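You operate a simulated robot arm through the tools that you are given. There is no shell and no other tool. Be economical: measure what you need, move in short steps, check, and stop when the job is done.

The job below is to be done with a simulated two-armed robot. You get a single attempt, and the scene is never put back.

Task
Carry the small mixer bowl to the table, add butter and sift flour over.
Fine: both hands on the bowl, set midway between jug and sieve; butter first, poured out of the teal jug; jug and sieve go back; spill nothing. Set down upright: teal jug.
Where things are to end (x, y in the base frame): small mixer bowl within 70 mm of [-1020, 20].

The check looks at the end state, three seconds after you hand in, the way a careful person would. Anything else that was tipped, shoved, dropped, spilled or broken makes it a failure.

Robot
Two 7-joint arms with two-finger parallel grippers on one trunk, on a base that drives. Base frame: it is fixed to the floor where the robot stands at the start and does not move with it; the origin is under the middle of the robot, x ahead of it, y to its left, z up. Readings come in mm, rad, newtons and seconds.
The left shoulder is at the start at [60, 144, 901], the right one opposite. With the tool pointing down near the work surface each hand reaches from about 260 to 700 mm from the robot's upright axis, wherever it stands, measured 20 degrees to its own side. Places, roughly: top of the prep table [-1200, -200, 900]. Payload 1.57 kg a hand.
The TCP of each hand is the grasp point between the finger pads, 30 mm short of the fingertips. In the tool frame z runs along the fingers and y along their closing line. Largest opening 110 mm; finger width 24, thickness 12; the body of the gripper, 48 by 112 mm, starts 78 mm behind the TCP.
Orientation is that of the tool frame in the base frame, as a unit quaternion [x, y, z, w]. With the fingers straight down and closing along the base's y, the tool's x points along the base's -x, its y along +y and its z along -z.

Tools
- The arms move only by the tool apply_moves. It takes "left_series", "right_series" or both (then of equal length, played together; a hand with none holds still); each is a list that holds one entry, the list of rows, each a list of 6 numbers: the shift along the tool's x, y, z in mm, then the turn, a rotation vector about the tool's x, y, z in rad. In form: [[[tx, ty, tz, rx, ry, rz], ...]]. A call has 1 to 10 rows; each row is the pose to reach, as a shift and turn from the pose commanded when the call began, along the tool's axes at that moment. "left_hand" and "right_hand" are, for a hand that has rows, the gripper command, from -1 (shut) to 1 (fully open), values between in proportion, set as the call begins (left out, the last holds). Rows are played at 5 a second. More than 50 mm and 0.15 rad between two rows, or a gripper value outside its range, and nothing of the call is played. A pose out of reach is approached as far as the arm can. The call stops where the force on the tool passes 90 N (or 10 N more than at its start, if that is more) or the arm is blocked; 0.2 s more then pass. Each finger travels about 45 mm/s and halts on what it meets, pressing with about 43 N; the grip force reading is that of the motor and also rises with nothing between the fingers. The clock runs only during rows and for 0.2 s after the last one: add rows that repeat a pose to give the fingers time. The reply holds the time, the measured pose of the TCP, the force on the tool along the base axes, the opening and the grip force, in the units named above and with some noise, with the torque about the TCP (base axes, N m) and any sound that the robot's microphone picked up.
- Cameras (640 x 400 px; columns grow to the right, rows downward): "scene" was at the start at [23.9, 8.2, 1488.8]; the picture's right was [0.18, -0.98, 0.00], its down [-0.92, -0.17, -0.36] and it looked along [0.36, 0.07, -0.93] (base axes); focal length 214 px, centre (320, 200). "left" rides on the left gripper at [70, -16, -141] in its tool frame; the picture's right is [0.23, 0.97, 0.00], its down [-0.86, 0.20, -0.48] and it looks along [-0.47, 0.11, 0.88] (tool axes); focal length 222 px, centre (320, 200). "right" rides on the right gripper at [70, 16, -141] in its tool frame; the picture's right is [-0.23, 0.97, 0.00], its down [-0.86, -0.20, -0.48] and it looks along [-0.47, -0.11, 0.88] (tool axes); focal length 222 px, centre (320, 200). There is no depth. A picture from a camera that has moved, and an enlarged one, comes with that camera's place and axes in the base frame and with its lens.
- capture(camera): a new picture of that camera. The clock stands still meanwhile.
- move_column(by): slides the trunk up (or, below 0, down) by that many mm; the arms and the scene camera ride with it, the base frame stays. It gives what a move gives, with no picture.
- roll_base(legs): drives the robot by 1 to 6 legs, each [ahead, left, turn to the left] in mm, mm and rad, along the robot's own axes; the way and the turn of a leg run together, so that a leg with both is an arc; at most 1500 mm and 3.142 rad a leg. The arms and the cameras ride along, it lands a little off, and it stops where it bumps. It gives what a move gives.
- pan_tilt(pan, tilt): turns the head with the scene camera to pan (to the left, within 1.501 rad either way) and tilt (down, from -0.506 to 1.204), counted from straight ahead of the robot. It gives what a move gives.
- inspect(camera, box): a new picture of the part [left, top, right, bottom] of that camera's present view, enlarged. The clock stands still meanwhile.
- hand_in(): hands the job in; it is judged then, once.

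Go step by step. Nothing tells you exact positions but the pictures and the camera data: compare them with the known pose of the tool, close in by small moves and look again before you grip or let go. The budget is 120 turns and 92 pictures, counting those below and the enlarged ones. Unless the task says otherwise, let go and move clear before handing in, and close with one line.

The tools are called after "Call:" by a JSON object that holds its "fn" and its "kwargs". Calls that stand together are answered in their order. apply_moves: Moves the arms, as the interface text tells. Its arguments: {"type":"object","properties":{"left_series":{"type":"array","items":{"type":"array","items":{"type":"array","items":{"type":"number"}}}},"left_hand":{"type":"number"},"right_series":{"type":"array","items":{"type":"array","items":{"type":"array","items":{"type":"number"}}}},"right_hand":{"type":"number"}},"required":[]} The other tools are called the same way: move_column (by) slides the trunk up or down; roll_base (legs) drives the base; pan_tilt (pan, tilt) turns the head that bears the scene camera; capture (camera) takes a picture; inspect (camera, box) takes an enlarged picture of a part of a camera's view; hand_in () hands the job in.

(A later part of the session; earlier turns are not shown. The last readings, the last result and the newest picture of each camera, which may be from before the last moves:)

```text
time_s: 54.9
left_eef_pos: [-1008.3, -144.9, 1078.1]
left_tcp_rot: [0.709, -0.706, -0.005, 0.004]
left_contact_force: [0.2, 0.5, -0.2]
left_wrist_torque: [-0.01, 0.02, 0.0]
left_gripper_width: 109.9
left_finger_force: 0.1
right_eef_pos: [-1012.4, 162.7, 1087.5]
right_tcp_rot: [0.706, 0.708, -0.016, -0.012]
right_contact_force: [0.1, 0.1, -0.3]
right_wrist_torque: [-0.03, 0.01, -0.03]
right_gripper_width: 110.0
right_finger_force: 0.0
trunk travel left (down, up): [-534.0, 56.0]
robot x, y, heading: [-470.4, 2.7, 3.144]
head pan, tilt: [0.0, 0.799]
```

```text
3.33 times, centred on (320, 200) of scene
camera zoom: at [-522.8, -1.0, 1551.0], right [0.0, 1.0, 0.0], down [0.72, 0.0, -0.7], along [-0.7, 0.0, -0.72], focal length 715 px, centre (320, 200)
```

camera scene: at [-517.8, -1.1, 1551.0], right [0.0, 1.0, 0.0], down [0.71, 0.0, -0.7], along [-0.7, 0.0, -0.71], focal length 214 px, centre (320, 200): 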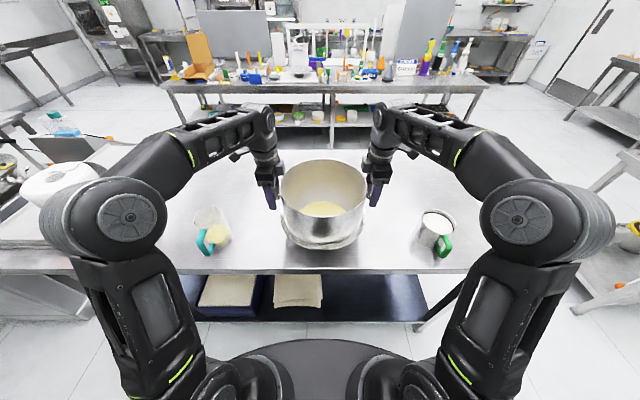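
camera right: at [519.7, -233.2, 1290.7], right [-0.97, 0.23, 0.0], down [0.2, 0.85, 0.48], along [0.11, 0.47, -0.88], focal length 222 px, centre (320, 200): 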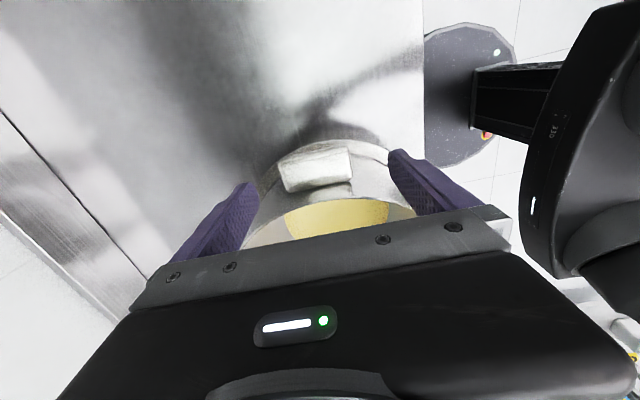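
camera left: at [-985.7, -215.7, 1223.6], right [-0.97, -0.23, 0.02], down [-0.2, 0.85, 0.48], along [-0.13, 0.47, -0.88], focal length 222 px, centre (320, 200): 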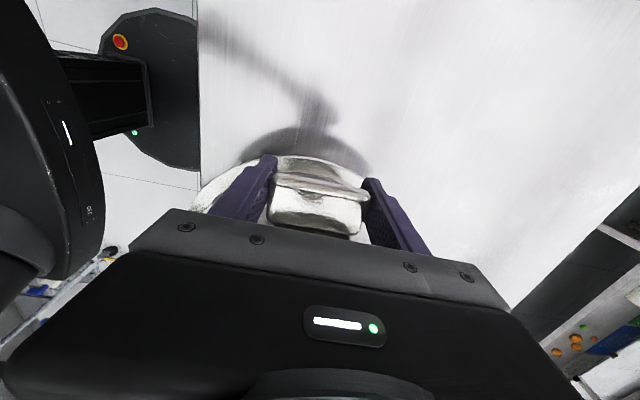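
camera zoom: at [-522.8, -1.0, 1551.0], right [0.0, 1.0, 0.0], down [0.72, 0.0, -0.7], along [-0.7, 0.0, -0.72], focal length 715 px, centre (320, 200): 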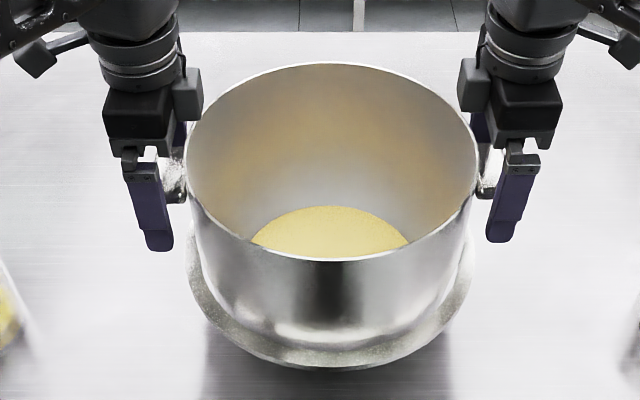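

The bowl stays put with the hands open. I'll raise the trunk to lift the hands clear of the tabs, then move them outward and look at jug and sifter.

Call:
{"fn": "move_column", "kwargs": {"by": 56}}

Call:
{"fn": "apply_moves", "kwargs": {"left_series": [[[20, 0, -5, 0, 0, 0], [60, -20, -5, 0, 0, 0], [100, -60, -5, 0, 0, 0], [120, -100, -5, 0, 0, 0]]], "right_series": [[[20, 0, -5, 0, 0, 0], [60, 20, -5, 0, 0, 0], [100, 60, -5, 0, 0, 0], [120, 100, -5, 0, 0, 0]]]}}

Call:
{"fn": "capture", "kwargs": {"camera": "scene"}}

Call:
{"fn": "capture", "kwargs": {"camera": "left"}}

Call:
{"fn": "capture", "kwargs": {"camera": "right"}}

```text
time_s: 55.9
left_eef_pos: [-1008.9, -145.4, 1134.3]
left_tcp_rot: [0.709, -0.705, -0.005, 0.003]
left_contact_force: [0.3, 0.2, 0.4]
left_wrist_torque: [0.01, -0.02, -0.01]
left_gripper_width: 110.0
left_finger_force: 0.1
right_eef_pos: [-1012.3, 163.2, 1142.2]
right_tcp_rot: [0.706, 0.708, -0.017, -0.012]
right_contact_force: [-1.2, -0.1, -0.1]
right_wrist_torque: [0.0, 0.01, -0.03]
right_gripper_width: 110.2
right_finger_force: 0.0
trunk travel left (down, up): [-590.0, 0.0]
robot x, y, heading: [-470.1, 0.9, 3.139]
head pan, tilt: [0.0, 0.799]
```

```text
refused: row 3 steps farther than a row can; nothing moved
```

```text
60 pictures are left
camera scene: at [-522.9, -1.0, 1606.5], right [0.0, 1.0, 0.0], down [0.72, 0.0, -0.7], along [-0.7, 0.0, -0.72], focal length 214 px, centre (320, 200)
```

scene: 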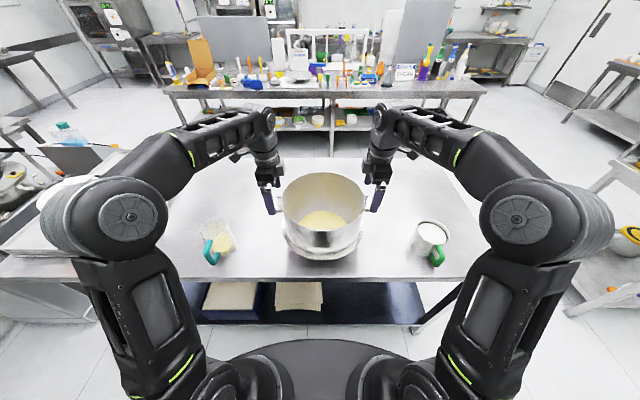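

```text
59 pictures are left
camera left: at [-990.1, -215.3, 1275.9], right [-0.97, -0.23, 0.01], down [-0.2, 0.85, 0.48], along [-0.12, 0.47, -0.88], focal length 222 px, centre (320, 200)
```

left: 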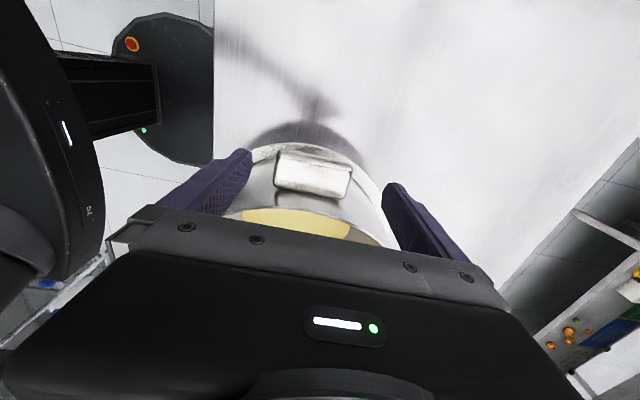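

```text
58 pictures are left
camera right: at [-990.0, 234.2, 1282.0], right [0.97, -0.22, -0.04], down [-0.18, -0.85, 0.49], along [-0.14, -0.47, -0.87], focal length 222 px, centre (320, 200)
```

right: 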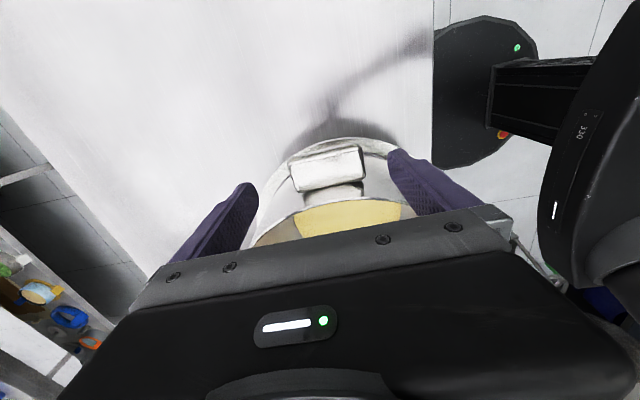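

I'll repeat the outward move in smaller steps, turning the hands back to the plain orientation on the way.

Call:
{"fn": "apply_moves", "kwargs": {"left_series": [[[35, 0, 0, 0, 0, 0], [70, 0, 0, 0, 0, -0.05], [95, -10, 0, 0, 0, -0.19], [110, -30, 0, 0, 0, -0.33], [120, -50, 0, 0, 0, -0.47], [130, -70, 0, 0, 0, -0.61], [140, -90, 0, 0, 0, -0.75], [150, -110, 0, 0, 0, -0.89], [160, -130, 0, 0, 0, -1.03], [170, -150, 0, 0, 0, -1.17]]], "right_series": [[[35, 0, 0, 0, 0, 0], [70, 0, 0, 0, 0, 0.05], [95, 10, 0, 0, 0, 0.19], [110, 30, 0, 0, 0, 0.33], [120, 50, 0, 0, 0, 0.47], [130, 70, 0, 0, 0, 0.61], [140, 90, 0, 0, 0, 0.75], [150, 110, 0, 0, 0, 0.89], [160, 130, 0, 0, 0, 1.03], [170, 150, 0, 0, 0, 1.17]]]}}

Call:
{"fn": "inspect", "kwargs": {"camera": "scene", "box": [160, 200, 260, 280]}}

Call:
{"fn": "inspect", "kwargs": {"camera": "scene", "box": [380, 200, 480, 280]}}

```text
time_s: 58.1
left_eef_pos: [-855.5, -313.6, 1131.6]
left_tcp_rot: [0.981, -0.195, -0.007, 0.001]
left_contact_force: [-1.1, -1.1, -0.2]
left_wrist_torque: [-0.02, 0.02, 0.05]
left_gripper_width: 110.1
left_finger_force: 0.2
right_eef_pos: [-863.1, 333.7, 1136.9]
right_tcp_rot: [0.98, 0.2, -0.022, -0.001]
right_contact_force: [0.4, -0.4, -0.8]
right_wrist_torque: [0.01, 0.04, 0.01]
right_gripper_width: 109.8
right_finger_force: 0.0
trunk travel left (down, up): [-590.0, 0.0]
robot x, y, heading: [-472.8, 0.9, 3.135]
head pan, tilt: [0.0, 0.799]
```

```text
5.00 times, centred on (210, 240) of scene
camera zoom: at [-521.0, -1.1, 1606.6], right [0.0, 1.0, 0.0], down [0.72, 0.0, -0.7], along [-0.7, 0.0, -0.72], focal length 1072 px, centre (870, 0)
```

zoom: 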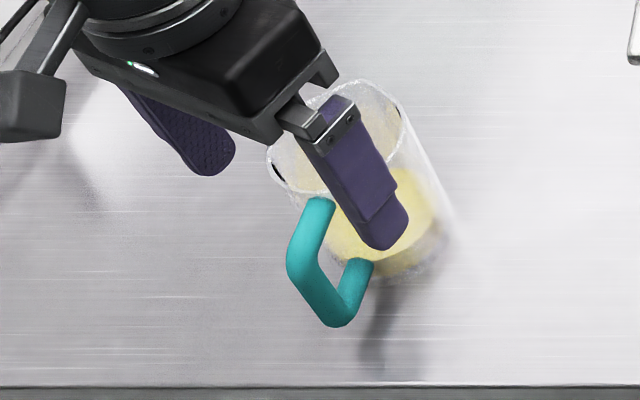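

```text
5.00 times, centred on (430, 240) of scene
camera zoom: at [-521.0, -1.1, 1606.6], right [0.0, 1.0, 0.0], down [0.72, 0.0, -0.7], along [-0.7, 0.0, -0.72], focal length 1072 px, centre (-230, 0)
```

zoom: 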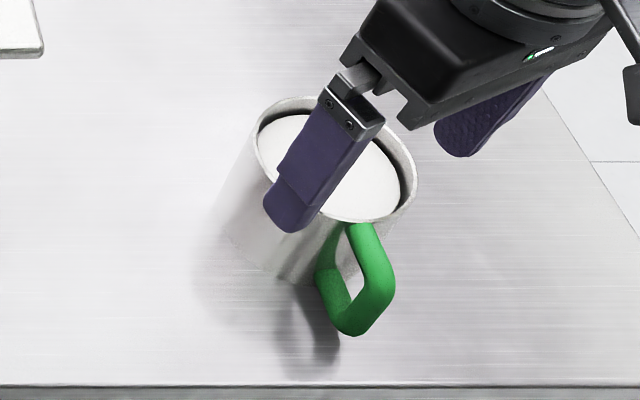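

The jug stands at about (-963,-363) with its handle bar facing me at (-880,-366), z 925–1003; the sifter stands at about (-957,385) with its bar near (-875,398). I'll back off 80 mm and bring the left hand to point forward, just behind the jug handle.

Call:
{"fn": "roll_base", "kwargs": {"legs": [[-80, 0, 0]]}}

Call:
{"fn": "apply_moves", "kwargs": {"left_series": [[[7, 16, 0, 0, 0, -0.13], [14, 32, 0, 0, 0, -0.26], [20, 48, 0, 0, 0, -0.4]]]}}

Call:
{"fn": "apply_moves", "kwargs": {"left_series": [[[0, 0, 10, 0, -0.14, 0], [0, 0, 25, 0, -0.28, 0], [0, 0, 40, 0, -0.42, 0], [0, 0, 55, 0, -0.56, 0], [0, 0, 75, 0, -0.7, 0], [0, 0, 95, 0, -0.84, 0], [0, 0, 115, 0, -0.98, 0], [0, 0, 135, 0, -1.12, 0], [0, 0, 150, 0, -1.26, 0], [0, 0, 160, 0, -1.35, 0]]]}}

Call:
{"fn": "capture", "kwargs": {"camera": "left"}}

Call:
{"fn": "capture", "kwargs": {"camera": "scene"}}

```text
time_s: 59.1
left_eef_pos: [-775.3, -314.0, 1131.6]
left_tcp_rot: [0.981, -0.195, -0.007, 0.001]
left_contact_force: [0.1, -0.3, -0.3]
left_wrist_torque: [0.0, 0.0, -0.02]
left_gripper_width: 109.9
left_finger_force: 0.0
right_eef_pos: [-783.5, 334.3, 1137.5]
right_tcp_rot: [0.979, 0.202, -0.021, -0.002]
right_contact_force: [1.6, -0.2, 0.2]
right_wrist_torque: [0.01, 0.01, -0.02]
right_gripper_width: 110.1
right_finger_force: 0.0
trunk travel left (down, up): [-590.0, 0.0]
robot x, y, heading: [-391.1, 4.6, -3.139]
head pan, tilt: [0.0, 0.799]
```

```text
time_s: 59.9
left_eef_pos: [-778.4, -366.9, 1129.8]
left_tcp_rot: [1.0, 0.003, -0.006, -0.001]
left_contact_force: [-0.2, -0.5, 0.2]
left_wrist_torque: [0.05, -0.01, -0.04]
left_gripper_width: 109.9
left_finger_force: 0.1
right_eef_pos: [-785.6, 334.1, 1136.8]
right_tcp_rot: [0.979, 0.201, -0.02, -0.001]
right_contact_force: [0.5, -0.4, 0.3]
right_wrist_torque: [0.02, 0.0, 0.04]
right_gripper_width: 109.9
right_finger_force: 0.1
trunk travel left (down, up): [-590.0, 0.0]
robot x, y, heading: [-391.7, 2.4, -3.147]
head pan, tilt: [0.0, 0.799]
```

```text
time_s: 62.1
left_eef_pos: [-789.7, -383.6, 952.3]
left_tcp_rot: [0.776, 0.001, -0.631, 0.001]
left_contact_force: [-0.8, 0.8, 0.8]
left_wrist_torque: [0.01, 0.02, -0.02]
left_gripper_width: 109.9
left_finger_force: 0.1
left hand out of reach, approached as far as the arm can: row 6, 7, 8, 9, 10
right_eef_pos: [-784.1, 333.0, 1137.4]
right_tcp_rot: [0.979, 0.201, -0.02, -0.002]
right_contact_force: [0.4, 0.6, -0.3]
right_wrist_torque: [-0.02, 0.01, -0.01]
right_gripper_width: 110.1
right_finger_force: 0.1
trunk travel left (down, up): [-590.0, 0.0]
robot x, y, heading: [-394.0, 0.4, 3.14]
head pan, tilt: [0.0, 0.799]
```

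```text
55 pictures are left
camera left: at [-638.0, -369.0, 914.2], right [0.05, -0.97, -0.22], down [0.29, -0.2, 0.94], along [-0.95, -0.11, 0.28], focal length 222 px, centre (320, 200)
```

left: 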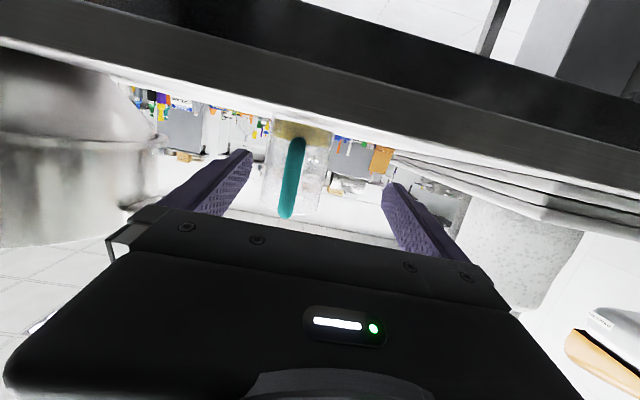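

```text
54 pictures are left
camera scene: at [-442.2, -0.9, 1606.6], right [0.0, 1.0, 0.0], down [0.72, 0.0, -0.7], along [-0.7, 0.0, -0.72], focal length 214 px, centre (320, 200)
```

scene: 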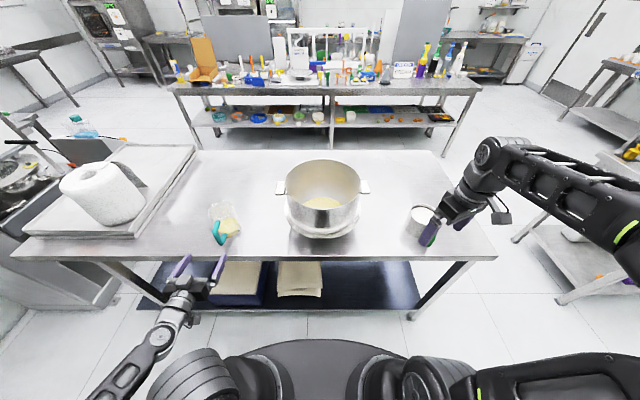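

The left hand points forward at (-790,-384,952) and its view puts the handle bar at about (-880,-362), z 925–1011. I'll line up and advance to about 25 mm short of it.

Call:
{"fn": "apply_moves", "kwargs": {"left_series": [[[-17, -11, 10, 0, 0, 0], [-33, -22, 30, 0, 0, 0], [-33, -22, 55, 0, 0, 0]]]}}

Call:
{"fn": "capture", "kwargs": {"camera": "left"}}

Call:
{"fn": "inspect", "kwargs": {"camera": "scene", "box": [160, 190, 260, 270]}}

```text
time_s: 62.9
left_eef_pos: [-853.1, -365.9, 975.1]
left_tcp_rot: [0.777, 0.002, -0.63, 0.001]
left_contact_force: [-0.7, 0.4, 0.7]
left_wrist_torque: [0.02, -0.01, 0.01]
left_gripper_width: 110.0
left_finger_force: 0.1
left hand out of reach, approached as far as the arm can: row 1, 2
right_eef_pos: [-784.8, 333.5, 1136.5]
right_tcp_rot: [0.979, 0.201, -0.02, -0.001]
right_contact_force: [0.3, 0.4, 0.1]
right_wrist_torque: [-0.01, -0.01, -0.01]
right_gripper_width: 110.2
right_finger_force: 0.1
trunk travel left (down, up): [-590.0, 0.0]
robot x, y, heading: [-386.6, 3.3, -3.146]
head pan, tilt: [0.0, 0.799]
```

```text
53 pictures are left
camera left: at [-700.6, -348.9, 937.1], right [0.05, -0.97, -0.22], down [0.29, -0.2, 0.94], along [-0.95, -0.11, 0.27], focal length 222 px, centre (320, 200)
```

left: 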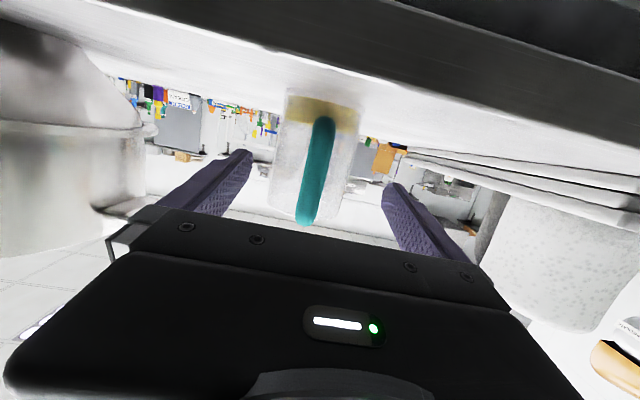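

```text
5.00 times, centred on (210, 230) of scene
camera zoom: at [-443.1, -1.2, 1606.5], right [0.0, 1.0, 0.0], down [0.72, 0.0, -0.7], along [-0.7, 0.0, -0.72], focal length 1072 px, centre (870, 50)
```

zoom: 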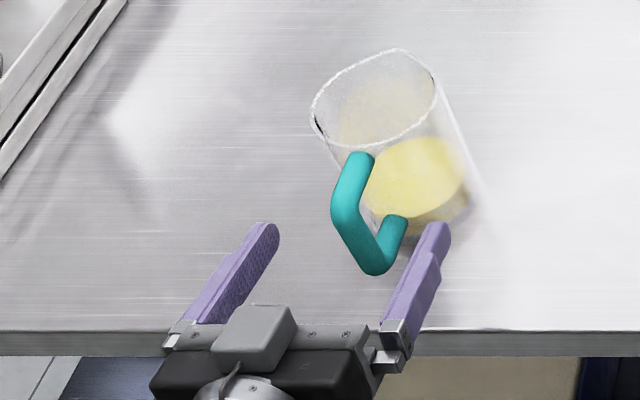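

The bar lies between the fingertips, centred within about 5 mm. I'll advance 25 mm and close on it.

Call:
{"fn": "apply_moves", "kwargs": {"left_series": [[[0, -4, 13, 0, 0, 0], [0, -4, 26, 0, 0, 0]]]}}

Call:
{"fn": "apply_moves", "kwargs": {"left_series": [[[0, 0, 0, 0, 0, 0], [0, 0, 0, 0, 0, 0], [0, 0, 0, 0, 0, 0], [0, 0, 0, 0, 0, 0], [0, 0, 0, 0, 0, 0]]], "left_hand": -0.3}}

Call:
{"fn": "inspect", "kwargs": {"camera": "scene", "box": [160, 190, 260, 270]}}

Call:
{"fn": "capture", "kwargs": {"camera": "left"}}

```text
time_s: 63.5
left_eef_pos: [-877.1, -361.0, 968.1]
left_tcp_rot: [0.777, 0.002, -0.629, 0.001]
left_contact_force: [-0.3, -0.4, -0.2]
left_wrist_torque: [0.03, 0.03, 0.02]
left_gripper_width: 109.8
left_finger_force: 0.1
right_eef_pos: [-783.4, 332.4, 1135.4]
right_tcp_rot: [0.979, 0.202, -0.02, -0.001]
right_contact_force: [0.1, 0.0, 0.0]
right_wrist_torque: [-0.01, -0.02, -0.01]
right_gripper_width: 110.1
right_finger_force: 0.0
trunk travel left (down, up): [-590.0, 0.0]
robot x, y, heading: [-389.5, -2.9, -3.138]
head pan, tilt: [0.0, 0.799]
```

```text
time_s: 64.7
left_eef_pos: [-877.4, -361.4, 969.9]
left_tcp_rot: [0.777, 0.002, -0.63, 0.001]
left_contact_force: [-0.3, 0.6, -0.8]
left_wrist_torque: [-0.01, 0.01, -0.02]
left_gripper_width: 38.6
left_finger_force: 0.1
right_eef_pos: [-785.5, 333.2, 1135.5]
right_tcp_rot: [0.979, 0.201, -0.02, -0.001]
right_contact_force: [-0.4, 0.4, 0.1]
right_wrist_torque: [0.04, -0.01, 0.01]
right_gripper_width: 110.1
right_finger_force: 0.0
trunk travel left (down, up): [-590.0, 0.0]
robot x, y, heading: [-389.2, -1.2, -3.14]
head pan, tilt: [0.0, 0.799]
```

```text
5.00 times, centred on (210, 230) of scene
camera zoom: at [-442.6, -1.1, 1606.5], right [0.0, 1.0, 0.0], down [0.72, 0.0, -0.7], along [-0.7, 0.0, -0.72], focal length 1072 px, centre (870, 50)
```

zoom: 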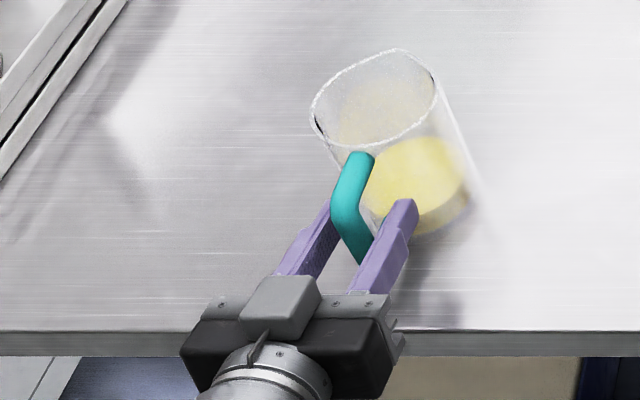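

```text
50 pictures are left
camera left: at [-724.8, -344.8, 931.6], right [0.05, -0.97, -0.22], down [0.29, -0.2, 0.94], along [-0.95, -0.11, 0.27], focal length 222 px, centre (320, 200)
```

left: 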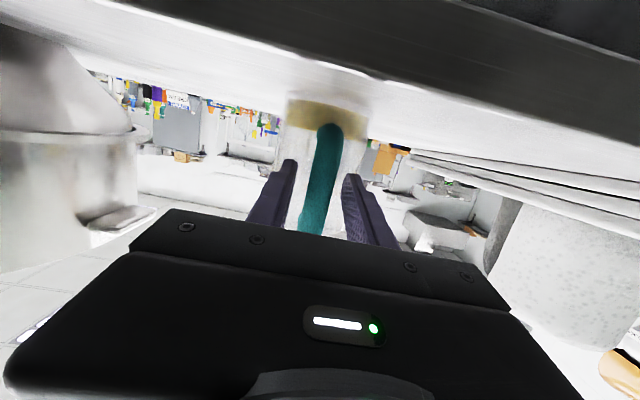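

The bar is centred between the fingers. Close fully.

Call:
{"fn": "apply_moves", "kwargs": {"left_series": [[[0, 0, 0, 0, 0, 0], [0, 0, 0, 0, 0, 0], [0, 0, 0, 0, 0, 0], [0, 0, 0, 0, 0, 0]]], "left_hand": -1}}

Call:
{"fn": "apply_moves", "kwargs": {"left_series": [[[-10, 0, -2, 0, 0, 0], [-20, 0, -4, 0, 0, 0]]]}}

Call:
{"fn": "inspect", "kwargs": {"camera": "scene", "box": [160, 190, 260, 270]}}

```text
time_s: 65.7
left_eef_pos: [-877.3, -361.5, 970.0]
left_tcp_rot: [0.777, 0.002, -0.63, 0.001]
left_contact_force: [0.5, -0.1, 0.6]
left_wrist_torque: [-0.02, 0.03, 0.0]
left_gripper_width: 17.7
left_finger_force: 32.5
right_eef_pos: [-784.2, 333.8, 1137.2]
right_tcp_rot: [0.979, 0.201, -0.02, -0.002]
right_contact_force: [0.3, -0.2, 0.3]
right_wrist_torque: [0.0, 0.01, 0.05]
right_gripper_width: 109.9
right_finger_force: 0.0
trunk travel left (down, up): [-590.0, 0.0]
robot x, y, heading: [-390.7, 5.6, -3.14]
head pan, tilt: [0.0, 0.799]
```

```text
time_s: 66.3
left_eef_pos: [-878.4, -361.3, 990.4]
left_tcp_rot: [0.777, 0.002, -0.629, 0.001]
left_contact_force: [-0.8, -0.9, -2.6]
left_wrist_torque: [0.03, -0.19, 0.0]
left_gripper_width: 17.3
left_finger_force: 32.6
right_eef_pos: [-784.4, 332.1, 1136.5]
right_tcp_rot: [0.979, 0.201, -0.019, -0.001]
right_contact_force: [0.0, 0.0, 0.4]
right_wrist_torque: [-0.01, 0.02, 0.03]
right_gripper_width: 109.9
right_finger_force: 0.1
trunk travel left (down, up): [-590.0, 0.0]
robot x, y, heading: [-389.0, 1.5, -3.142]
head pan, tilt: [0.0, 0.799]
```

```text
5.00 times, centred on (210, 230) of scene
camera zoom: at [-442.8, -1.2, 1606.5], right [0.0, 1.0, 0.0], down [0.72, 0.0, -0.7], along [-0.7, 0.0, -0.72], focal length 1072 px, centre (870, 50)
```

zoom: 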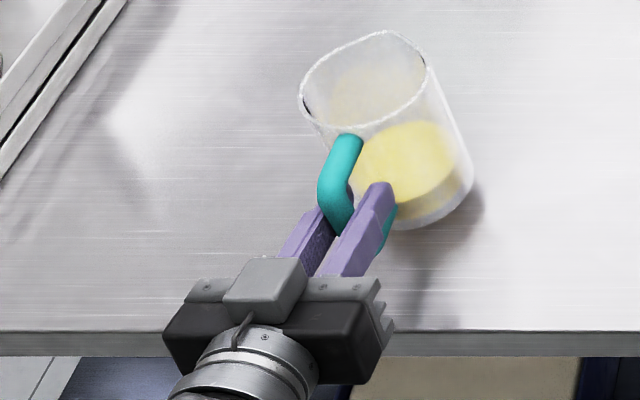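

The jug is held (17 mm bar, placed TCP was (-877,-361,970)) and lifted upright. I'll raise it straight up to about z 1185.

Call:
{"fn": "apply_moves", "kwargs": {"left_series": [[[-24, 0, -5, 0, 0, 0], [-48, 0, -10, 0, 0, 0], [-72, 0, -15, 0, 0, 0], [-96, 0, -20, 0, 0, 0], [-120, 0, -25, 0, 0, 0], [-144, 0, -30, 0, 0, 0], [-168, 0, -35, 0, 0, 0], [-191, 0, -40, 0, 0, 0]]]}}

Call:
{"fn": "capture", "kwargs": {"camera": "scene"}}

```text
time_s: 68.1
left_eef_pos: [-877.6, -361.5, 1186.9]
left_tcp_rot: [0.777, 0.002, -0.629, 0.001]
left_contact_force: [0.3, -0.3, -3.2]
left_wrist_torque: [0.02, -0.19, 0.05]
left_gripper_width: 17.6
left_finger_force: 32.6
left hand out of reach, approached as far as the arm can: row 3, 4, 5
right_eef_pos: [-785.8, 333.8, 1136.2]
right_tcp_rot: [0.979, 0.201, -0.019, 0.0]
right_contact_force: [0.4, -0.1, -0.4]
right_wrist_torque: [0.0, 0.02, 0.01]
right_gripper_width: 110.0
right_finger_force: 0.0
trunk travel left (down, up): [-590.0, 0.0]
robot x, y, heading: [-391.5, -1.4, -3.139]
head pan, tilt: [0.0, 0.799]
```

```text
48 pictures are left
camera scene: at [-442.8, -0.6, 1606.5], right [0.0, 1.0, 0.0], down [0.72, 0.0, -0.7], along [-0.7, 0.0, -0.72], focal length 214 px, centre (320, 200)
```

scene: 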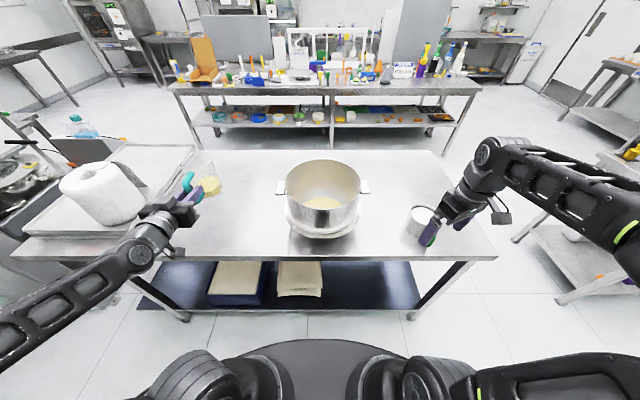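

The jug is upright at z 1187. Now slide it sideways to over the bowl's left half.

Call:
{"fn": "apply_moves", "kwargs": {"left_series": [[[0, -20, 0, 0, 0, 0], [0, -50, 0, 0, 0, 0], [0, -85, 0, 0, 0, 0], [-1, -120, 5, 0, 0, 0], [-2, -155, 10, 0, 0, 0], [-3, -190, 17, 0, 0, 0], [-5, -225, 24, 0, 0, 0], [-6, -260, 31, 0, 0, 0], [-8, -295, 38, 0, 0, 0], [-9, -325, 41, 0, 0, 0]]]}}

Call:
{"fn": "capture", "kwargs": {"camera": "scene"}}

```text
time_s: 70.3
left_eef_pos: [-920.7, -36.8, 1186.4]
left_tcp_rot: [0.777, 0.002, -0.629, 0.001]
left_contact_force: [0.3, 0.5, -2.9]
left_wrist_torque: [-0.03, -0.21, 0.02]
left_gripper_width: 17.3
left_finger_force: 31.7
left hand out of reach, approached as far as the arm can: row 2, 3, 4, 5, 6, 7
right_eef_pos: [-784.3, 335.0, 1135.8]
right_tcp_rot: [0.98, 0.2, -0.02, -0.002]
right_contact_force: [0.1, 0.1, 1.2]
right_wrist_torque: [0.0, 0.03, 0.01]
right_gripper_width: 110.0
right_finger_force: 0.0
trunk travel left (down, up): [-590.0, 0.0]
robot x, y, heading: [-392.7, 2.4, -3.142]
head pan, tilt: [0.0, 0.799]
```

```text
47 pictures are left
camera scene: at [-442.9, -0.3, 1606.4], right [0.0, 1.0, 0.0], down [0.72, 0.0, -0.7], along [-0.7, 0.0, -0.72], focal length 214 px, centre (320, 200)
```

scene: 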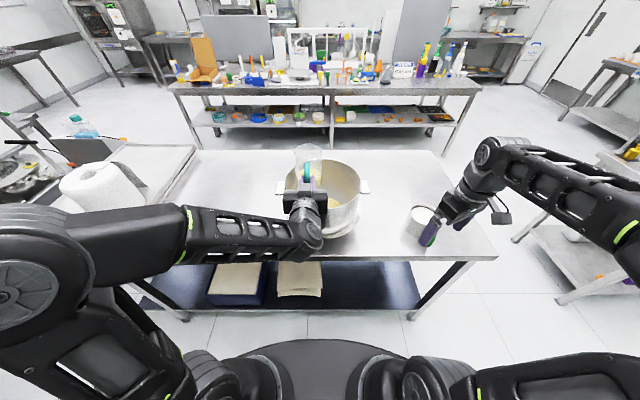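

The jug is above the bowl's left half. I'll roll it slowly toward the bowl centre.

Call:
{"fn": "apply_moves", "kwargs": {"left_series": [[[0, 0, 0, -0.025, 0, 0.118], [0, 0, 0, -0.049, 0, 0.235], [0, 0, 0, -0.073, 0, 0.352], [0, 0, 0, -0.098, 0, 0.47], [0, 0, 0, -0.122, 0, 0.587], [0, 0, 0, -0.147, 0, 0.705], [0, 0, 0, -0.171, 0, 0.822], [0, 0, 0, -0.196, 0, 0.94], [0, 0, 0, -0.22, 0, 1.057], [0, 0, 0, -0.245, 0, 1.175]]]}}

Call:
{"fn": "inspect", "kwargs": {"camera": "scene", "box": [240, 130, 400, 250]}}

```text
time_s: 72.5
left_eef_pos: [-920.2, -38.6, 1186.0]
left_tcp_rot: [0.642, -0.355, -0.518, 0.44]
left_contact_force: [-0.4, -0.7, -1.6]
left_wrist_torque: [0.1, -0.16, 0.01]
left_gripper_width: 17.5
left_finger_force: 32.6
right_eef_pos: [-785.0, 332.8, 1136.7]
right_tcp_rot: [0.979, 0.201, -0.02, -0.002]
right_contact_force: [0.8, 0.4, 0.0]
right_wrist_torque: [0.01, 0.03, -0.02]
right_gripper_width: 110.0
right_finger_force: 0.1
trunk travel left (down, up): [-590.0, 0.0]
robot x, y, heading: [-390.5, 4.1, -3.144]
head pan, tilt: [0.0, 0.799]
```

```text
3.33 times, centred on (320, 190) of scene
camera zoom: at [-443.0, -0.9, 1606.5], right [0.0, 1.0, 0.0], down [0.72, 0.0, -0.7], along [-0.7, 0.0, -0.72], focal length 715 px, centre (320, 233)
```

zoom: 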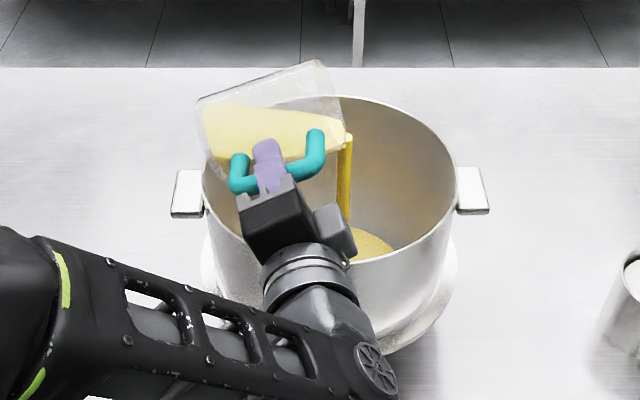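

Butter is streaming into the bowl. I'll tip further and let it drain.

Call:
{"fn": "apply_moves", "kwargs": {"left_series": [[[0, 0, 0, -0.025, 0, 0.118], [0, 0, 0, -0.049, 0, 0.235], [0, 0, 0, -0.073, 0, 0.352], [0, 0, 0, -0.098, 0, 0.47], [0, 0, 0, -0.122, 0, 0.587], [0, 0, 0, -0.147, 0, 0.705], [0, 0, 0, -0.171, 0, 0.822], [0, 0, 0, -0.171, 0, 0.822], [0, 0, 0, -0.171, 0, 0.822], [0, 0, 0, -0.171, 0, 0.822]]]}}

Call:
{"fn": "inspect", "kwargs": {"camera": "scene", "box": [240, 130, 400, 250]}}

```text
time_s: 74.7
left_eef_pos: [-921.4, -38.1, 1186.1]
left_tcp_rot: [0.409, -0.537, -0.327, 0.661]
left_contact_force: [1.0, -0.2, -1.5]
left_wrist_torque: [0.08, -0.1, -0.03]
left_gripper_width: 17.5
left_finger_force: 32.3
right_eef_pos: [-784.8, 333.2, 1136.3]
right_tcp_rot: [0.979, 0.201, -0.021, -0.002]
right_contact_force: [-0.3, -0.1, -0.1]
right_wrist_torque: [-0.02, 0.01, 0.01]
right_gripper_width: 109.8
right_finger_force: 0.1
trunk travel left (down, up): [-590.0, 0.0]
robot x, y, heading: [-391.8, 1.1, -3.144]
head pan, tilt: [0.0, 0.799]
```

```text
3.33 times, centred on (320, 190) of scene
camera zoom: at [-442.8, -1.1, 1606.5], right [0.0, 1.0, 0.0], down [0.72, 0.0, -0.7], along [-0.7, 0.0, -0.72], focal length 715 px, centre (320, 233)
```

zoom: 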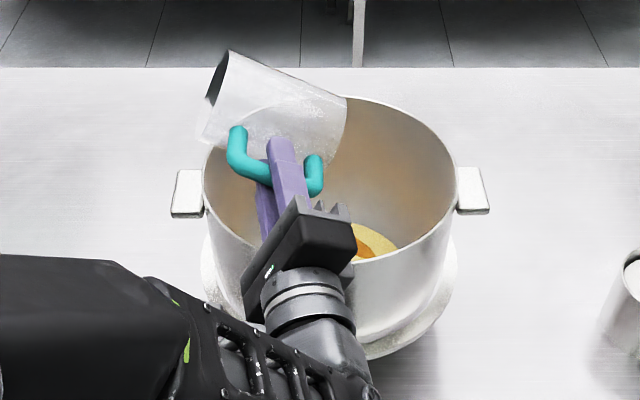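

The jug looks empty. Hold for drips, then roll it back upright.

Call:
{"fn": "apply_moves", "kwargs": {"left_series": [[[0, 0, 0, 0, 0, 0], [0, 0, 0, 0, 0, 0], [0, 0, 0, 0, 0, 0], [0, 0, 0, 0, 0, 0], [0, 0, 0, 0.025, 0, -0.118], [0, 0, 0, 0.049, 0, -0.235], [0, 0, 0, 0.073, 0, -0.352], [0, 0, 0, 0.098, 0, -0.47], [0, 0, 0, 0.122, 0, -0.587], [0, 0, 0, 0.147, 0, -0.705]]]}}

Call:
{"fn": "apply_moves", "kwargs": {"left_series": [[[0, 0, 0, 0.027, 0, -0.129], [0, 0, 0, 0.054, 0, -0.259], [0, 0, 0, 0.081, 0, -0.388], [0, 0, 0, 0.108, 0, -0.517], [0, 0, 0, 0.135, 0, -0.646], [0, 0, 0, 0.162, 0, -0.776], [0, 0, 0, 0.189, 0, -0.905], [0, 0, 0, 0.216, 0, -1.034], [0, 0, 0, 0.243, 0, -1.163], [0, 0, 0, 0.27, 0, -1.293]]]}}

Call:
{"fn": "inspect", "kwargs": {"camera": "scene", "box": [240, 130, 400, 250]}}

```text
time_s: 76.9
left_eef_pos: [-920.3, -38.0, 1187.1]
left_tcp_rot: [0.616, -0.385, -0.497, 0.475]
left_contact_force: [0.2, 0.2, -1.8]
left_wrist_torque: [0.08, -0.12, 0.0]
left_gripper_width: 17.5
left_finger_force: 32.4
right_eef_pos: [-785.2, 333.4, 1136.0]
right_tcp_rot: [0.979, 0.202, -0.02, -0.001]
right_contact_force: [-0.1, 0.5, -0.3]
right_wrist_torque: [-0.03, -0.03, 0.0]
right_gripper_width: 110.1
right_finger_force: 0.0
trunk travel left (down, up): [-590.0, 0.0]
robot x, y, heading: [-390.2, -0.8, -3.138]
head pan, tilt: [0.0, 0.799]
```

```text
time_s: 79.1
left_eef_pos: [-920.9, -37.0, 1187.0]
left_tcp_rot: [0.777, 0.004, -0.63, 0.0]
left_contact_force: [-0.1, 0.8, -1.3]
left_wrist_torque: [-0.03, -0.09, 0.01]
left_gripper_width: 17.4
left_finger_force: 32.2
right_eef_pos: [-784.2, 332.6, 1136.1]
right_tcp_rot: [0.979, 0.201, -0.02, -0.001]
right_contact_force: [-0.1, 0.6, 0.3]
right_wrist_torque: [-0.03, 0.0, -0.04]
right_gripper_width: 110.1
right_finger_force: 0.0
trunk travel left (down, up): [-590.0, 0.0]
robot x, y, heading: [-390.0, -1.7, -3.142]
head pan, tilt: [0.0, 0.799]
```

```text
3.33 times, centred on (320, 190) of scene
camera zoom: at [-442.7, -1.2, 1606.5], right [0.0, 1.0, 0.0], down [0.72, 0.0, -0.7], along [-0.7, 0.0, -0.72], focal length 715 px, centre (320, 233)
```

zoom: 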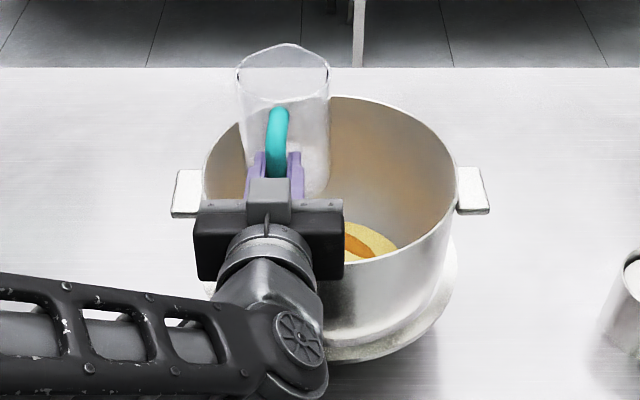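

The jug is empty and upright. Carry it back along the same path.

Call:
{"fn": "apply_moves", "kwargs": {"left_series": [[[0, 30, 0, 0, 0, 0], [1, 65, -7, 0, 0, 0], [3, 100, -14, 0, 0, 0], [4, 135, -21, 0, 0, 0], [6, 170, -28, 0, 0, 0], [7, 205, -35, 0, 0, 0], [9, 240, -42, 0, 0, 0], [9, 275, -42, 0, 0, 0], [9, 305, -42, 0, 0, 0], [9, 324, -42, 0, 0, 0]]]}}

Call:
{"fn": "apply_moves", "kwargs": {"left_series": [[[24, 0, 5, 0, 0, 0], [48, 0, 10, 0, 0, 0], [72, 0, 15, 0, 0, 0], [96, 0, 20, 0, 0, 0], [120, 0, 25, 0, 0, 0], [144, 0, 30, 0, 0, 0], [168, 0, 35, 0, 0, 0], [184, 0, 38, 0, 0, 0], [196, 0, 41, 0, 0, 0]]]}}

Call:
{"fn": "inspect", "kwargs": {"camera": "scene", "box": [160, 190, 260, 270]}}

```text
time_s: 81.3
left_eef_pos: [-877.0, -363.1, 1183.6]
left_tcp_rot: [0.777, 0.004, -0.63, 0.001]
left_contact_force: [-0.4, -1.3, -1.4]
left_wrist_torque: [-0.08, -0.03, 0.01]
left_gripper_width: 16.9
left_finger_force: 31.9
left hand out of reach, approached as far as the arm can: row 3, 4, 5, 6, 7, 8
right_eef_pos: [-785.7, 332.4, 1137.2]
right_tcp_rot: [0.98, 0.2, -0.019, -0.001]
right_contact_force: [0.1, 1.0, -0.4]
right_wrist_torque: [-0.02, 0.02, -0.02]
right_gripper_width: 110.0
right_finger_force: 0.0
trunk travel left (down, up): [-590.0, 0.0]
robot x, y, heading: [-388.8, 1.7, -3.144]
head pan, tilt: [0.0, 0.799]
```

```text
time_s: 83.3
left_eef_pos: [-876.7, -360.6, 985.6]
left_tcp_rot: [0.777, 0.004, -0.63, 0.002]
left_contact_force: [-0.9, -1.5, -0.9]
left_wrist_torque: [-0.07, -0.09, -0.01]
left_gripper_width: 17.4
left_finger_force: 32.5
left hand out of reach, approached as far as the arm can: row 3, 4, 5
right_eef_pos: [-785.8, 332.8, 1136.5]
right_tcp_rot: [0.979, 0.201, -0.02, -0.002]
right_contact_force: [0.4, 0.2, -1.0]
right_wrist_torque: [-0.01, -0.04, 0.05]
right_gripper_width: 109.8
right_finger_force: 0.1
trunk travel left (down, up): [-590.0, 0.0]
robot x, y, heading: [-392.3, 2.1, -3.139]
head pan, tilt: [0.0, 0.799]
```

```text
5.00 times, centred on (210, 230) of scene
camera zoom: at [-443.1, -1.5, 1606.5], right [0.0, 1.0, 0.0], down [0.72, 0.0, -0.7], along [-0.7, 0.0, -0.72], focal length 1072 px, centre (870, 50)
```

zoom: 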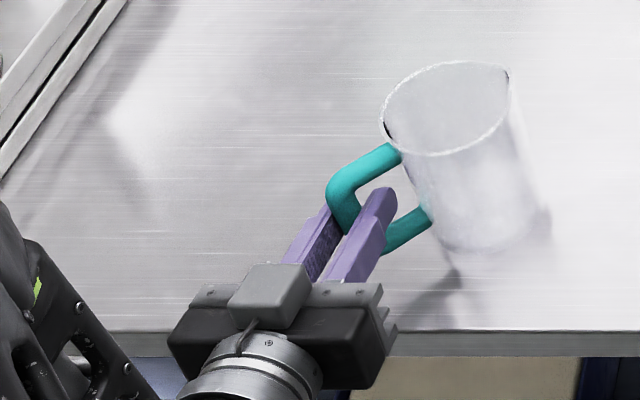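

The jug swung about 45° on its handle bar in the grip but hangs upright; its axis is now at about (-934,-300). I'll shift slowly so the axis returns to about (-963,-363), and check the bowl too.

Call:
{"fn": "apply_moves", "kwargs": {"left_series": [[[0, 4, 2, 0, 0, 0], [-1, 11, 5, 0, 0, 0], [-2, 18, 8, 0, 0, 0], [-3, 26, 12, 0, 0, 0], [-3, 34, 15, 0, 0, 0], [-4, 42, 18, 0, 0, 0], [-5, 50, 22, 0, 0, 0], [-6, 57, 25, 0, 0, 0], [-6, 61, 27, 0, 0, 0], [-6, 63, 28, 0, 0, 0]]]}}

Call:
{"fn": "inspect", "kwargs": {"camera": "scene", "box": [160, 140, 400, 290]}}

```text
time_s: 85.5
left_eef_pos: [-904.2, -424.1, 985.3]
left_tcp_rot: [0.777, 0.003, -0.629, 0.001]
left_contact_force: [-0.5, -0.7, -1.2]
left_wrist_torque: [-0.06, -0.05, 0.02]
left_gripper_width: 17.3
left_finger_force: 32.1
right_eef_pos: [-785.7, 332.7, 1136.4]
right_tcp_rot: [0.979, 0.201, -0.02, -0.002]
right_contact_force: [0.5, -0.5, 0.6]
right_wrist_torque: [-0.01, 0.02, 0.01]
right_gripper_width: 109.8
right_finger_force: 0.1
trunk travel left (down, up): [-590.0, 0.0]
robot x, y, heading: [-387.0, -2.0, -3.139]
head pan, tilt: [0.0, 0.799]
```

```text
2.67 times, centred on (280, 215) of scene
camera zoom: at [-442.7, -1.3, 1606.5], right [0.0, 1.0, 0.0], down [0.72, 0.0, -0.7], along [-0.7, 0.0, -0.72], focal length 572 px, centre (427, 160)
```

zoom: 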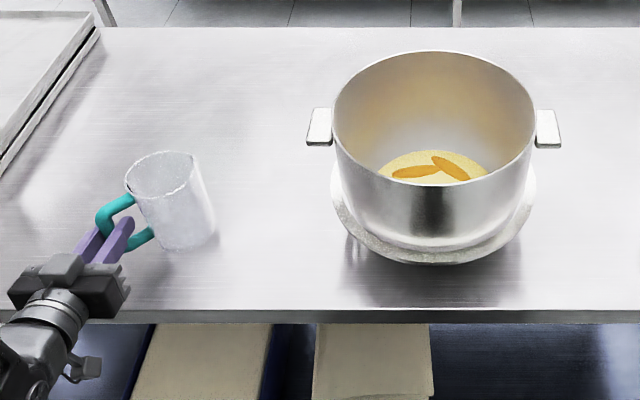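

The bowl is unmoved with the butter in it. Lower the jug the last 15 mm.

Call:
{"fn": "apply_moves", "kwargs": {"left_series": [[[5, 0, 1, 0, 0, 0], [10, 0, 2, 0, 0, 0], [15, 0, 3, 0, 0, 0]]]}}

Call:
{"fn": "capture", "kwargs": {"camera": "left"}}

Call:
{"fn": "inspect", "kwargs": {"camera": "scene", "box": [160, 190, 260, 270]}}

```text
time_s: 86.3
left_eef_pos: [-904.6, -424.8, 971.7]
left_tcp_rot: [0.777, 0.002, -0.63, 0.0]
left_contact_force: [0.1, -0.1, -1.5]
left_wrist_torque: [-0.08, -0.13, 0.0]
left_gripper_width: 17.0
left_finger_force: 31.7
right_eef_pos: [-785.5, 333.3, 1135.0]
right_tcp_rot: [0.979, 0.201, -0.021, -0.001]
right_contact_force: [1.0, -0.1, 0.5]
right_wrist_torque: [0.0, 0.0, -0.05]
right_gripper_width: 109.7
right_finger_force: 0.1
trunk travel left (down, up): [-590.0, 0.0]
robot x, y, heading: [-390.9, -1.7, -3.137]
head pan, tilt: [0.0, 0.799]
```

```text
41 pictures are left
camera left: at [-751.6, -407.5, 933.1], right [0.05, -0.97, -0.22], down [0.29, -0.2, 0.94], along [-0.96, -0.11, 0.27], focal length 222 px, centre (320, 200)
```

left: 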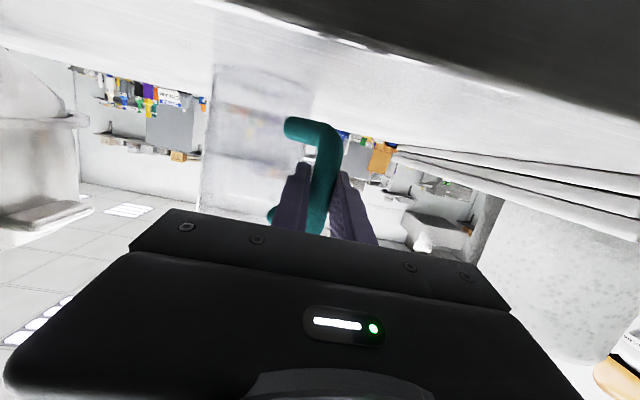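

```text
5.00 times, centred on (210, 230) of scene
camera zoom: at [-443.0, -1.4, 1606.5], right [0.0, 1.0, 0.0], down [0.72, 0.0, -0.7], along [-0.7, 0.0, -0.72], focal length 1072 px, centre (870, 50)
```

zoom: 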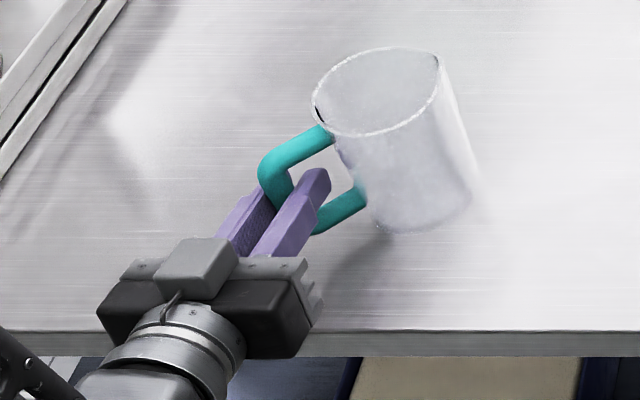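

The jug is over its old spot but still hanging slightly. Lower a couple of millimetres more, checking the force.

Call:
{"fn": "apply_moves", "kwargs": {"left_series": [[[1, 0, 0.2, 0, 0, 0], [2, 0, 0.4, 0, 0, 0]]]}}

Call:
{"fn": "apply_moves", "kwargs": {"left_series": [[[1, 0, 0.2, 0, 0, 0], [1.5, 0, 0.3, 0, 0, 0]]]}}

```text
time_s: 86.9
left_eef_pos: [-904.5, -423.8, 968.9]
left_tcp_rot: [0.776, 0.003, -0.631, 0.001]
left_contact_force: [0.3, 1.3, 3.7]
left_wrist_torque: [0.42, 0.34, -0.01]
left_gripper_width: 16.9
left_finger_force: 32.2
right_eef_pos: [-784.2, 334.3, 1136.1]
right_tcp_rot: [0.979, 0.201, -0.02, -0.002]
right_contact_force: [-0.4, -0.6, 0.0]
right_wrist_torque: [-0.01, 0.01, 0.01]
right_gripper_width: 109.8
right_finger_force: 0.0
trunk travel left (down, up): [-590.0, 0.0]
robot x, y, heading: [-389.9, 1.3, -3.141]
head pan, tilt: [0.0, 0.799]
```

```text
time_s: 87.5
left_eef_pos: [-903.7, -424.8, 968.1]
left_tcp_rot: [0.776, 0.002, -0.63, 0.001]
left_contact_force: [-1.3, -1.4, 11.8]
left_wrist_torque: [0.51, 0.49, 0.07]
left_gripper_width: 17.0
left_finger_force: 32.0
right_eef_pos: [-784.4, 333.9, 1137.2]
right_tcp_rot: [0.979, 0.201, -0.021, -0.001]
right_contact_force: [1.1, 0.1, 0.6]
right_wrist_torque: [0.03, -0.02, 0.0]
right_gripper_width: 110.2
right_finger_force: 0.1
trunk travel left (down, up): [-590.0, 0.0]
robot x, y, heading: [-393.0, 2.4, -3.141]
head pan, tilt: [0.0, 0.799]
```

It is resting on the table. I'll relax slightly, open the fingers just a little and draw straight back.

Call:
{"fn": "apply_moves", "kwargs": {"left_series": [[[-1.5, 0, 0, 0, 0, 0], [-1.5, 0, 0, 0, 0, 0]]]}}

Call:
{"fn": "apply_moves", "kwargs": {"left_series": [[[0, 0, 0, 0, 0, 0], [0, 0, 0, 0, 0, 0], [0, 0, 0, 0, 0, 0]]], "left_hand": -0.54}}

Call:
{"fn": "apply_moves", "kwargs": {"left_series": [[[0, 0, -15, 0, 0, 0], [0, 0, -35, 0, 0, 0], [0, 0, -60, 0, 0, 0]]]}}

Call:
{"fn": "inspect", "kwargs": {"camera": "scene", "box": [160, 190, 260, 270]}}

```text
time_s: 88.1
left_eef_pos: [-903.8, -423.7, 969.6]
left_tcp_rot: [0.777, 0.003, -0.63, 0.002]
left_contact_force: [0.3, -1.4, 6.6]
left_wrist_torque: [0.38, 0.6, 0.07]
left_gripper_width: 17.1
left_finger_force: 32.5
right_eef_pos: [-784.5, 332.9, 1136.0]
right_tcp_rot: [0.979, 0.2, -0.021, -0.002]
right_contact_force: [0.0, 0.6, -0.7]
right_wrist_torque: [-0.01, -0.02, 0.0]
right_gripper_width: 110.0
right_finger_force: 0.0
trunk travel left (down, up): [-590.0, 0.0]
robot x, y, heading: [-390.6, -1.9, -3.144]
head pan, tilt: [0.0, 0.799]
```

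```text
time_s: 88.9
left_eef_pos: [-903.6, -423.9, 969.0]
left_tcp_rot: [0.777, 0.003, -0.63, 0.001]
left_contact_force: [0.0, -0.4, -0.3]
left_wrist_torque: [-0.01, 0.05, -0.02]
left_gripper_width: 25.3
left_finger_force: 0.1
right_eef_pos: [-784.9, 333.0, 1135.3]
right_tcp_rot: [0.979, 0.201, -0.02, -0.001]
right_contact_force: [0.3, -0.7, 0.7]
right_wrist_torque: [-0.01, -0.01, 0.01]
right_gripper_width: 110.1
right_finger_force: 0.0
trunk travel left (down, up): [-590.0, 0.0]
robot x, y, heading: [-391.2, 1.4, -3.137]
head pan, tilt: [0.0, 0.799]
```

```text
time_s: 89.7
left_eef_pos: [-845.2, -423.5, 980.5]
left_tcp_rot: [0.777, 0.002, -0.63, 0.0]
left_contact_force: [0.7, -0.3, 0.2]
left_wrist_torque: [0.02, -0.02, 0.03]
left_gripper_width: 25.0
left_finger_force: 0.1
right_eef_pos: [-785.0, 331.9, 1138.4]
right_tcp_rot: [0.979, 0.201, -0.02, -0.002]
right_contact_force: [0.1, -0.5, 0.0]
right_wrist_torque: [0.04, 0.02, -0.02]
right_gripper_width: 110.2
right_finger_force: 0.1
trunk travel left (down, up): [-590.0, 0.0]
robot x, y, heading: [-391.9, 1.2, -3.143]
head pan, tilt: [0.0, 0.799]
```

```text
5.00 times, centred on (210, 230) of scene
camera zoom: at [-441.9, -1.1, 1606.5], right [0.0, 1.0, 0.0], down [0.72, 0.0, -0.7], along [-0.7, 0.0, -0.72], focal length 1072 px, centre (870, 50)
```

zoom: 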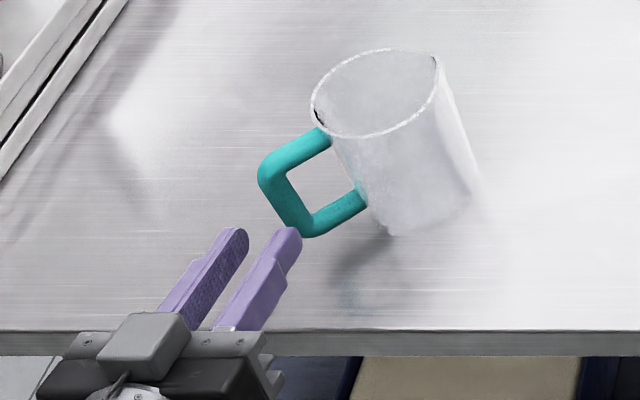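

The jug stands upright on its old place and the left hand is free. I'll draw the left hand back and turn the right hand to point forward behind the sifter's handle.

Call:
{"fn": "apply_moves", "kwargs": {"left_series": [[[0, 0, -20, 0, 0, 0], [0, 0, -40, 0, 0, 0], [0, 0, -60, 0, 0, 0]]], "right_series": [[[8, -20, 0, 0, 0, 0.13], [17, -40, 0, 0, 0, 0.27], [25, -60, 0, 0, 0, 0.4]]]}}

Call:
{"fn": "apply_moves", "kwargs": {"right_series": [[[0, 0, 10, 0, -0.14, 0], [0, 0, 25, 0, -0.28, 0], [0, 0, 40, 0, -0.42, 0], [0, 0, 55, 0, -0.56, 0], [0, 0, 75, 0, -0.7, 0], [0, 0, 95, 0, -0.84, 0], [0, 0, 110, 0, -0.98, 0], [0, 0, 125, 0, -1.12, 0], [0, 0, 140, 0, -1.26, 0], [0, 0, 150, 0, -1.33, 0]]]}}

Call:
{"fn": "capture", "kwargs": {"camera": "right"}}

Call:
{"fn": "inspect", "kwargs": {"camera": "scene", "box": [380, 190, 480, 270]}}

```text
time_s: 90.5
left_eef_pos: [-786.2, -421.5, 993.6]
left_tcp_rot: [0.777, 0.003, -0.629, 0.002]
left_contact_force: [-0.1, -0.3, 0.1]
left_wrist_torque: [-0.01, 0.01, 0.03]
left_gripper_width: 25.4
left_finger_force: 0.0
right_eef_pos: [-785.9, 397.1, 1135.7]
right_tcp_rot: [1.0, 0.0, -0.02, 0.003]
right_contact_force: [0.0, -0.2, 0.3]
right_wrist_torque: [-0.03, 0.07, -0.03]
right_gripper_width: 109.9
right_finger_force: 0.1
trunk travel left (down, up): [-590.0, 0.0]
robot x, y, heading: [-387.6, 0.6, -3.139]
head pan, tilt: [0.0, 0.799]
```

```text
time_s: 92.7
left_eef_pos: [-786.6, -423.7, 993.2]
left_tcp_rot: [0.777, 0.003, -0.629, 0.001]
left_contact_force: [-0.4, 0.1, -0.5]
left_wrist_torque: [0.03, 0.05, 0.01]
left_gripper_width: 25.5
left_finger_force: 0.1
right_eef_pos: [-793.4, 402.5, 984.2]
right_tcp_rot: [0.774, 0.001, -0.633, 0.003]
right_contact_force: [0.4, 0.0, 0.3]
right_wrist_torque: [-0.02, 0.0, -0.04]
right_gripper_width: 110.1
right_finger_force: 0.1
right hand out of reach, approached as far as the arm can: row 7, 8, 9, 10
trunk travel left (down, up): [-590.0, 0.0]
robot x, y, heading: [-389.6, -0.9, -3.141]
head pan, tilt: [0.0, 0.799]
```

```text
38 pictures are left
camera right: at [-640.7, 386.7, 942.9], right [-0.04, -0.97, 0.23], down [0.3, 0.21, 0.93], along [-0.95, 0.1, 0.28], focal length 222 px, centre (320, 200)
```

right: 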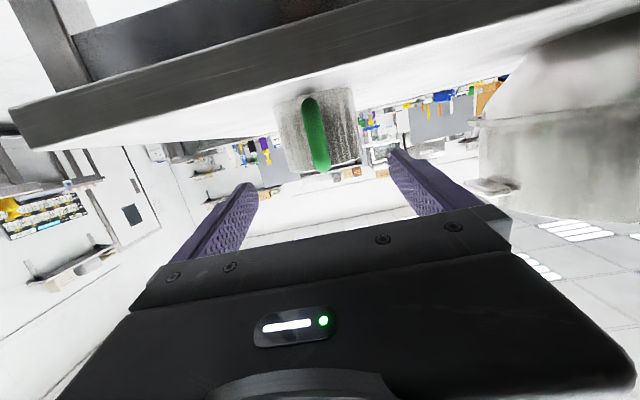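

```text
5.00 times, centred on (430, 230) of scene
camera zoom: at [-442.5, -1.2, 1606.6], right [0.0, 1.0, 0.0], down [0.72, 0.0, -0.7], along [-0.7, 0.0, -0.72], focal length 1072 px, centre (-230, 50)
```

zoom: 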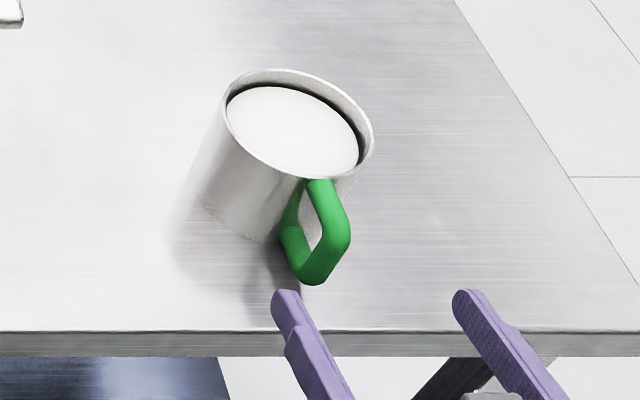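

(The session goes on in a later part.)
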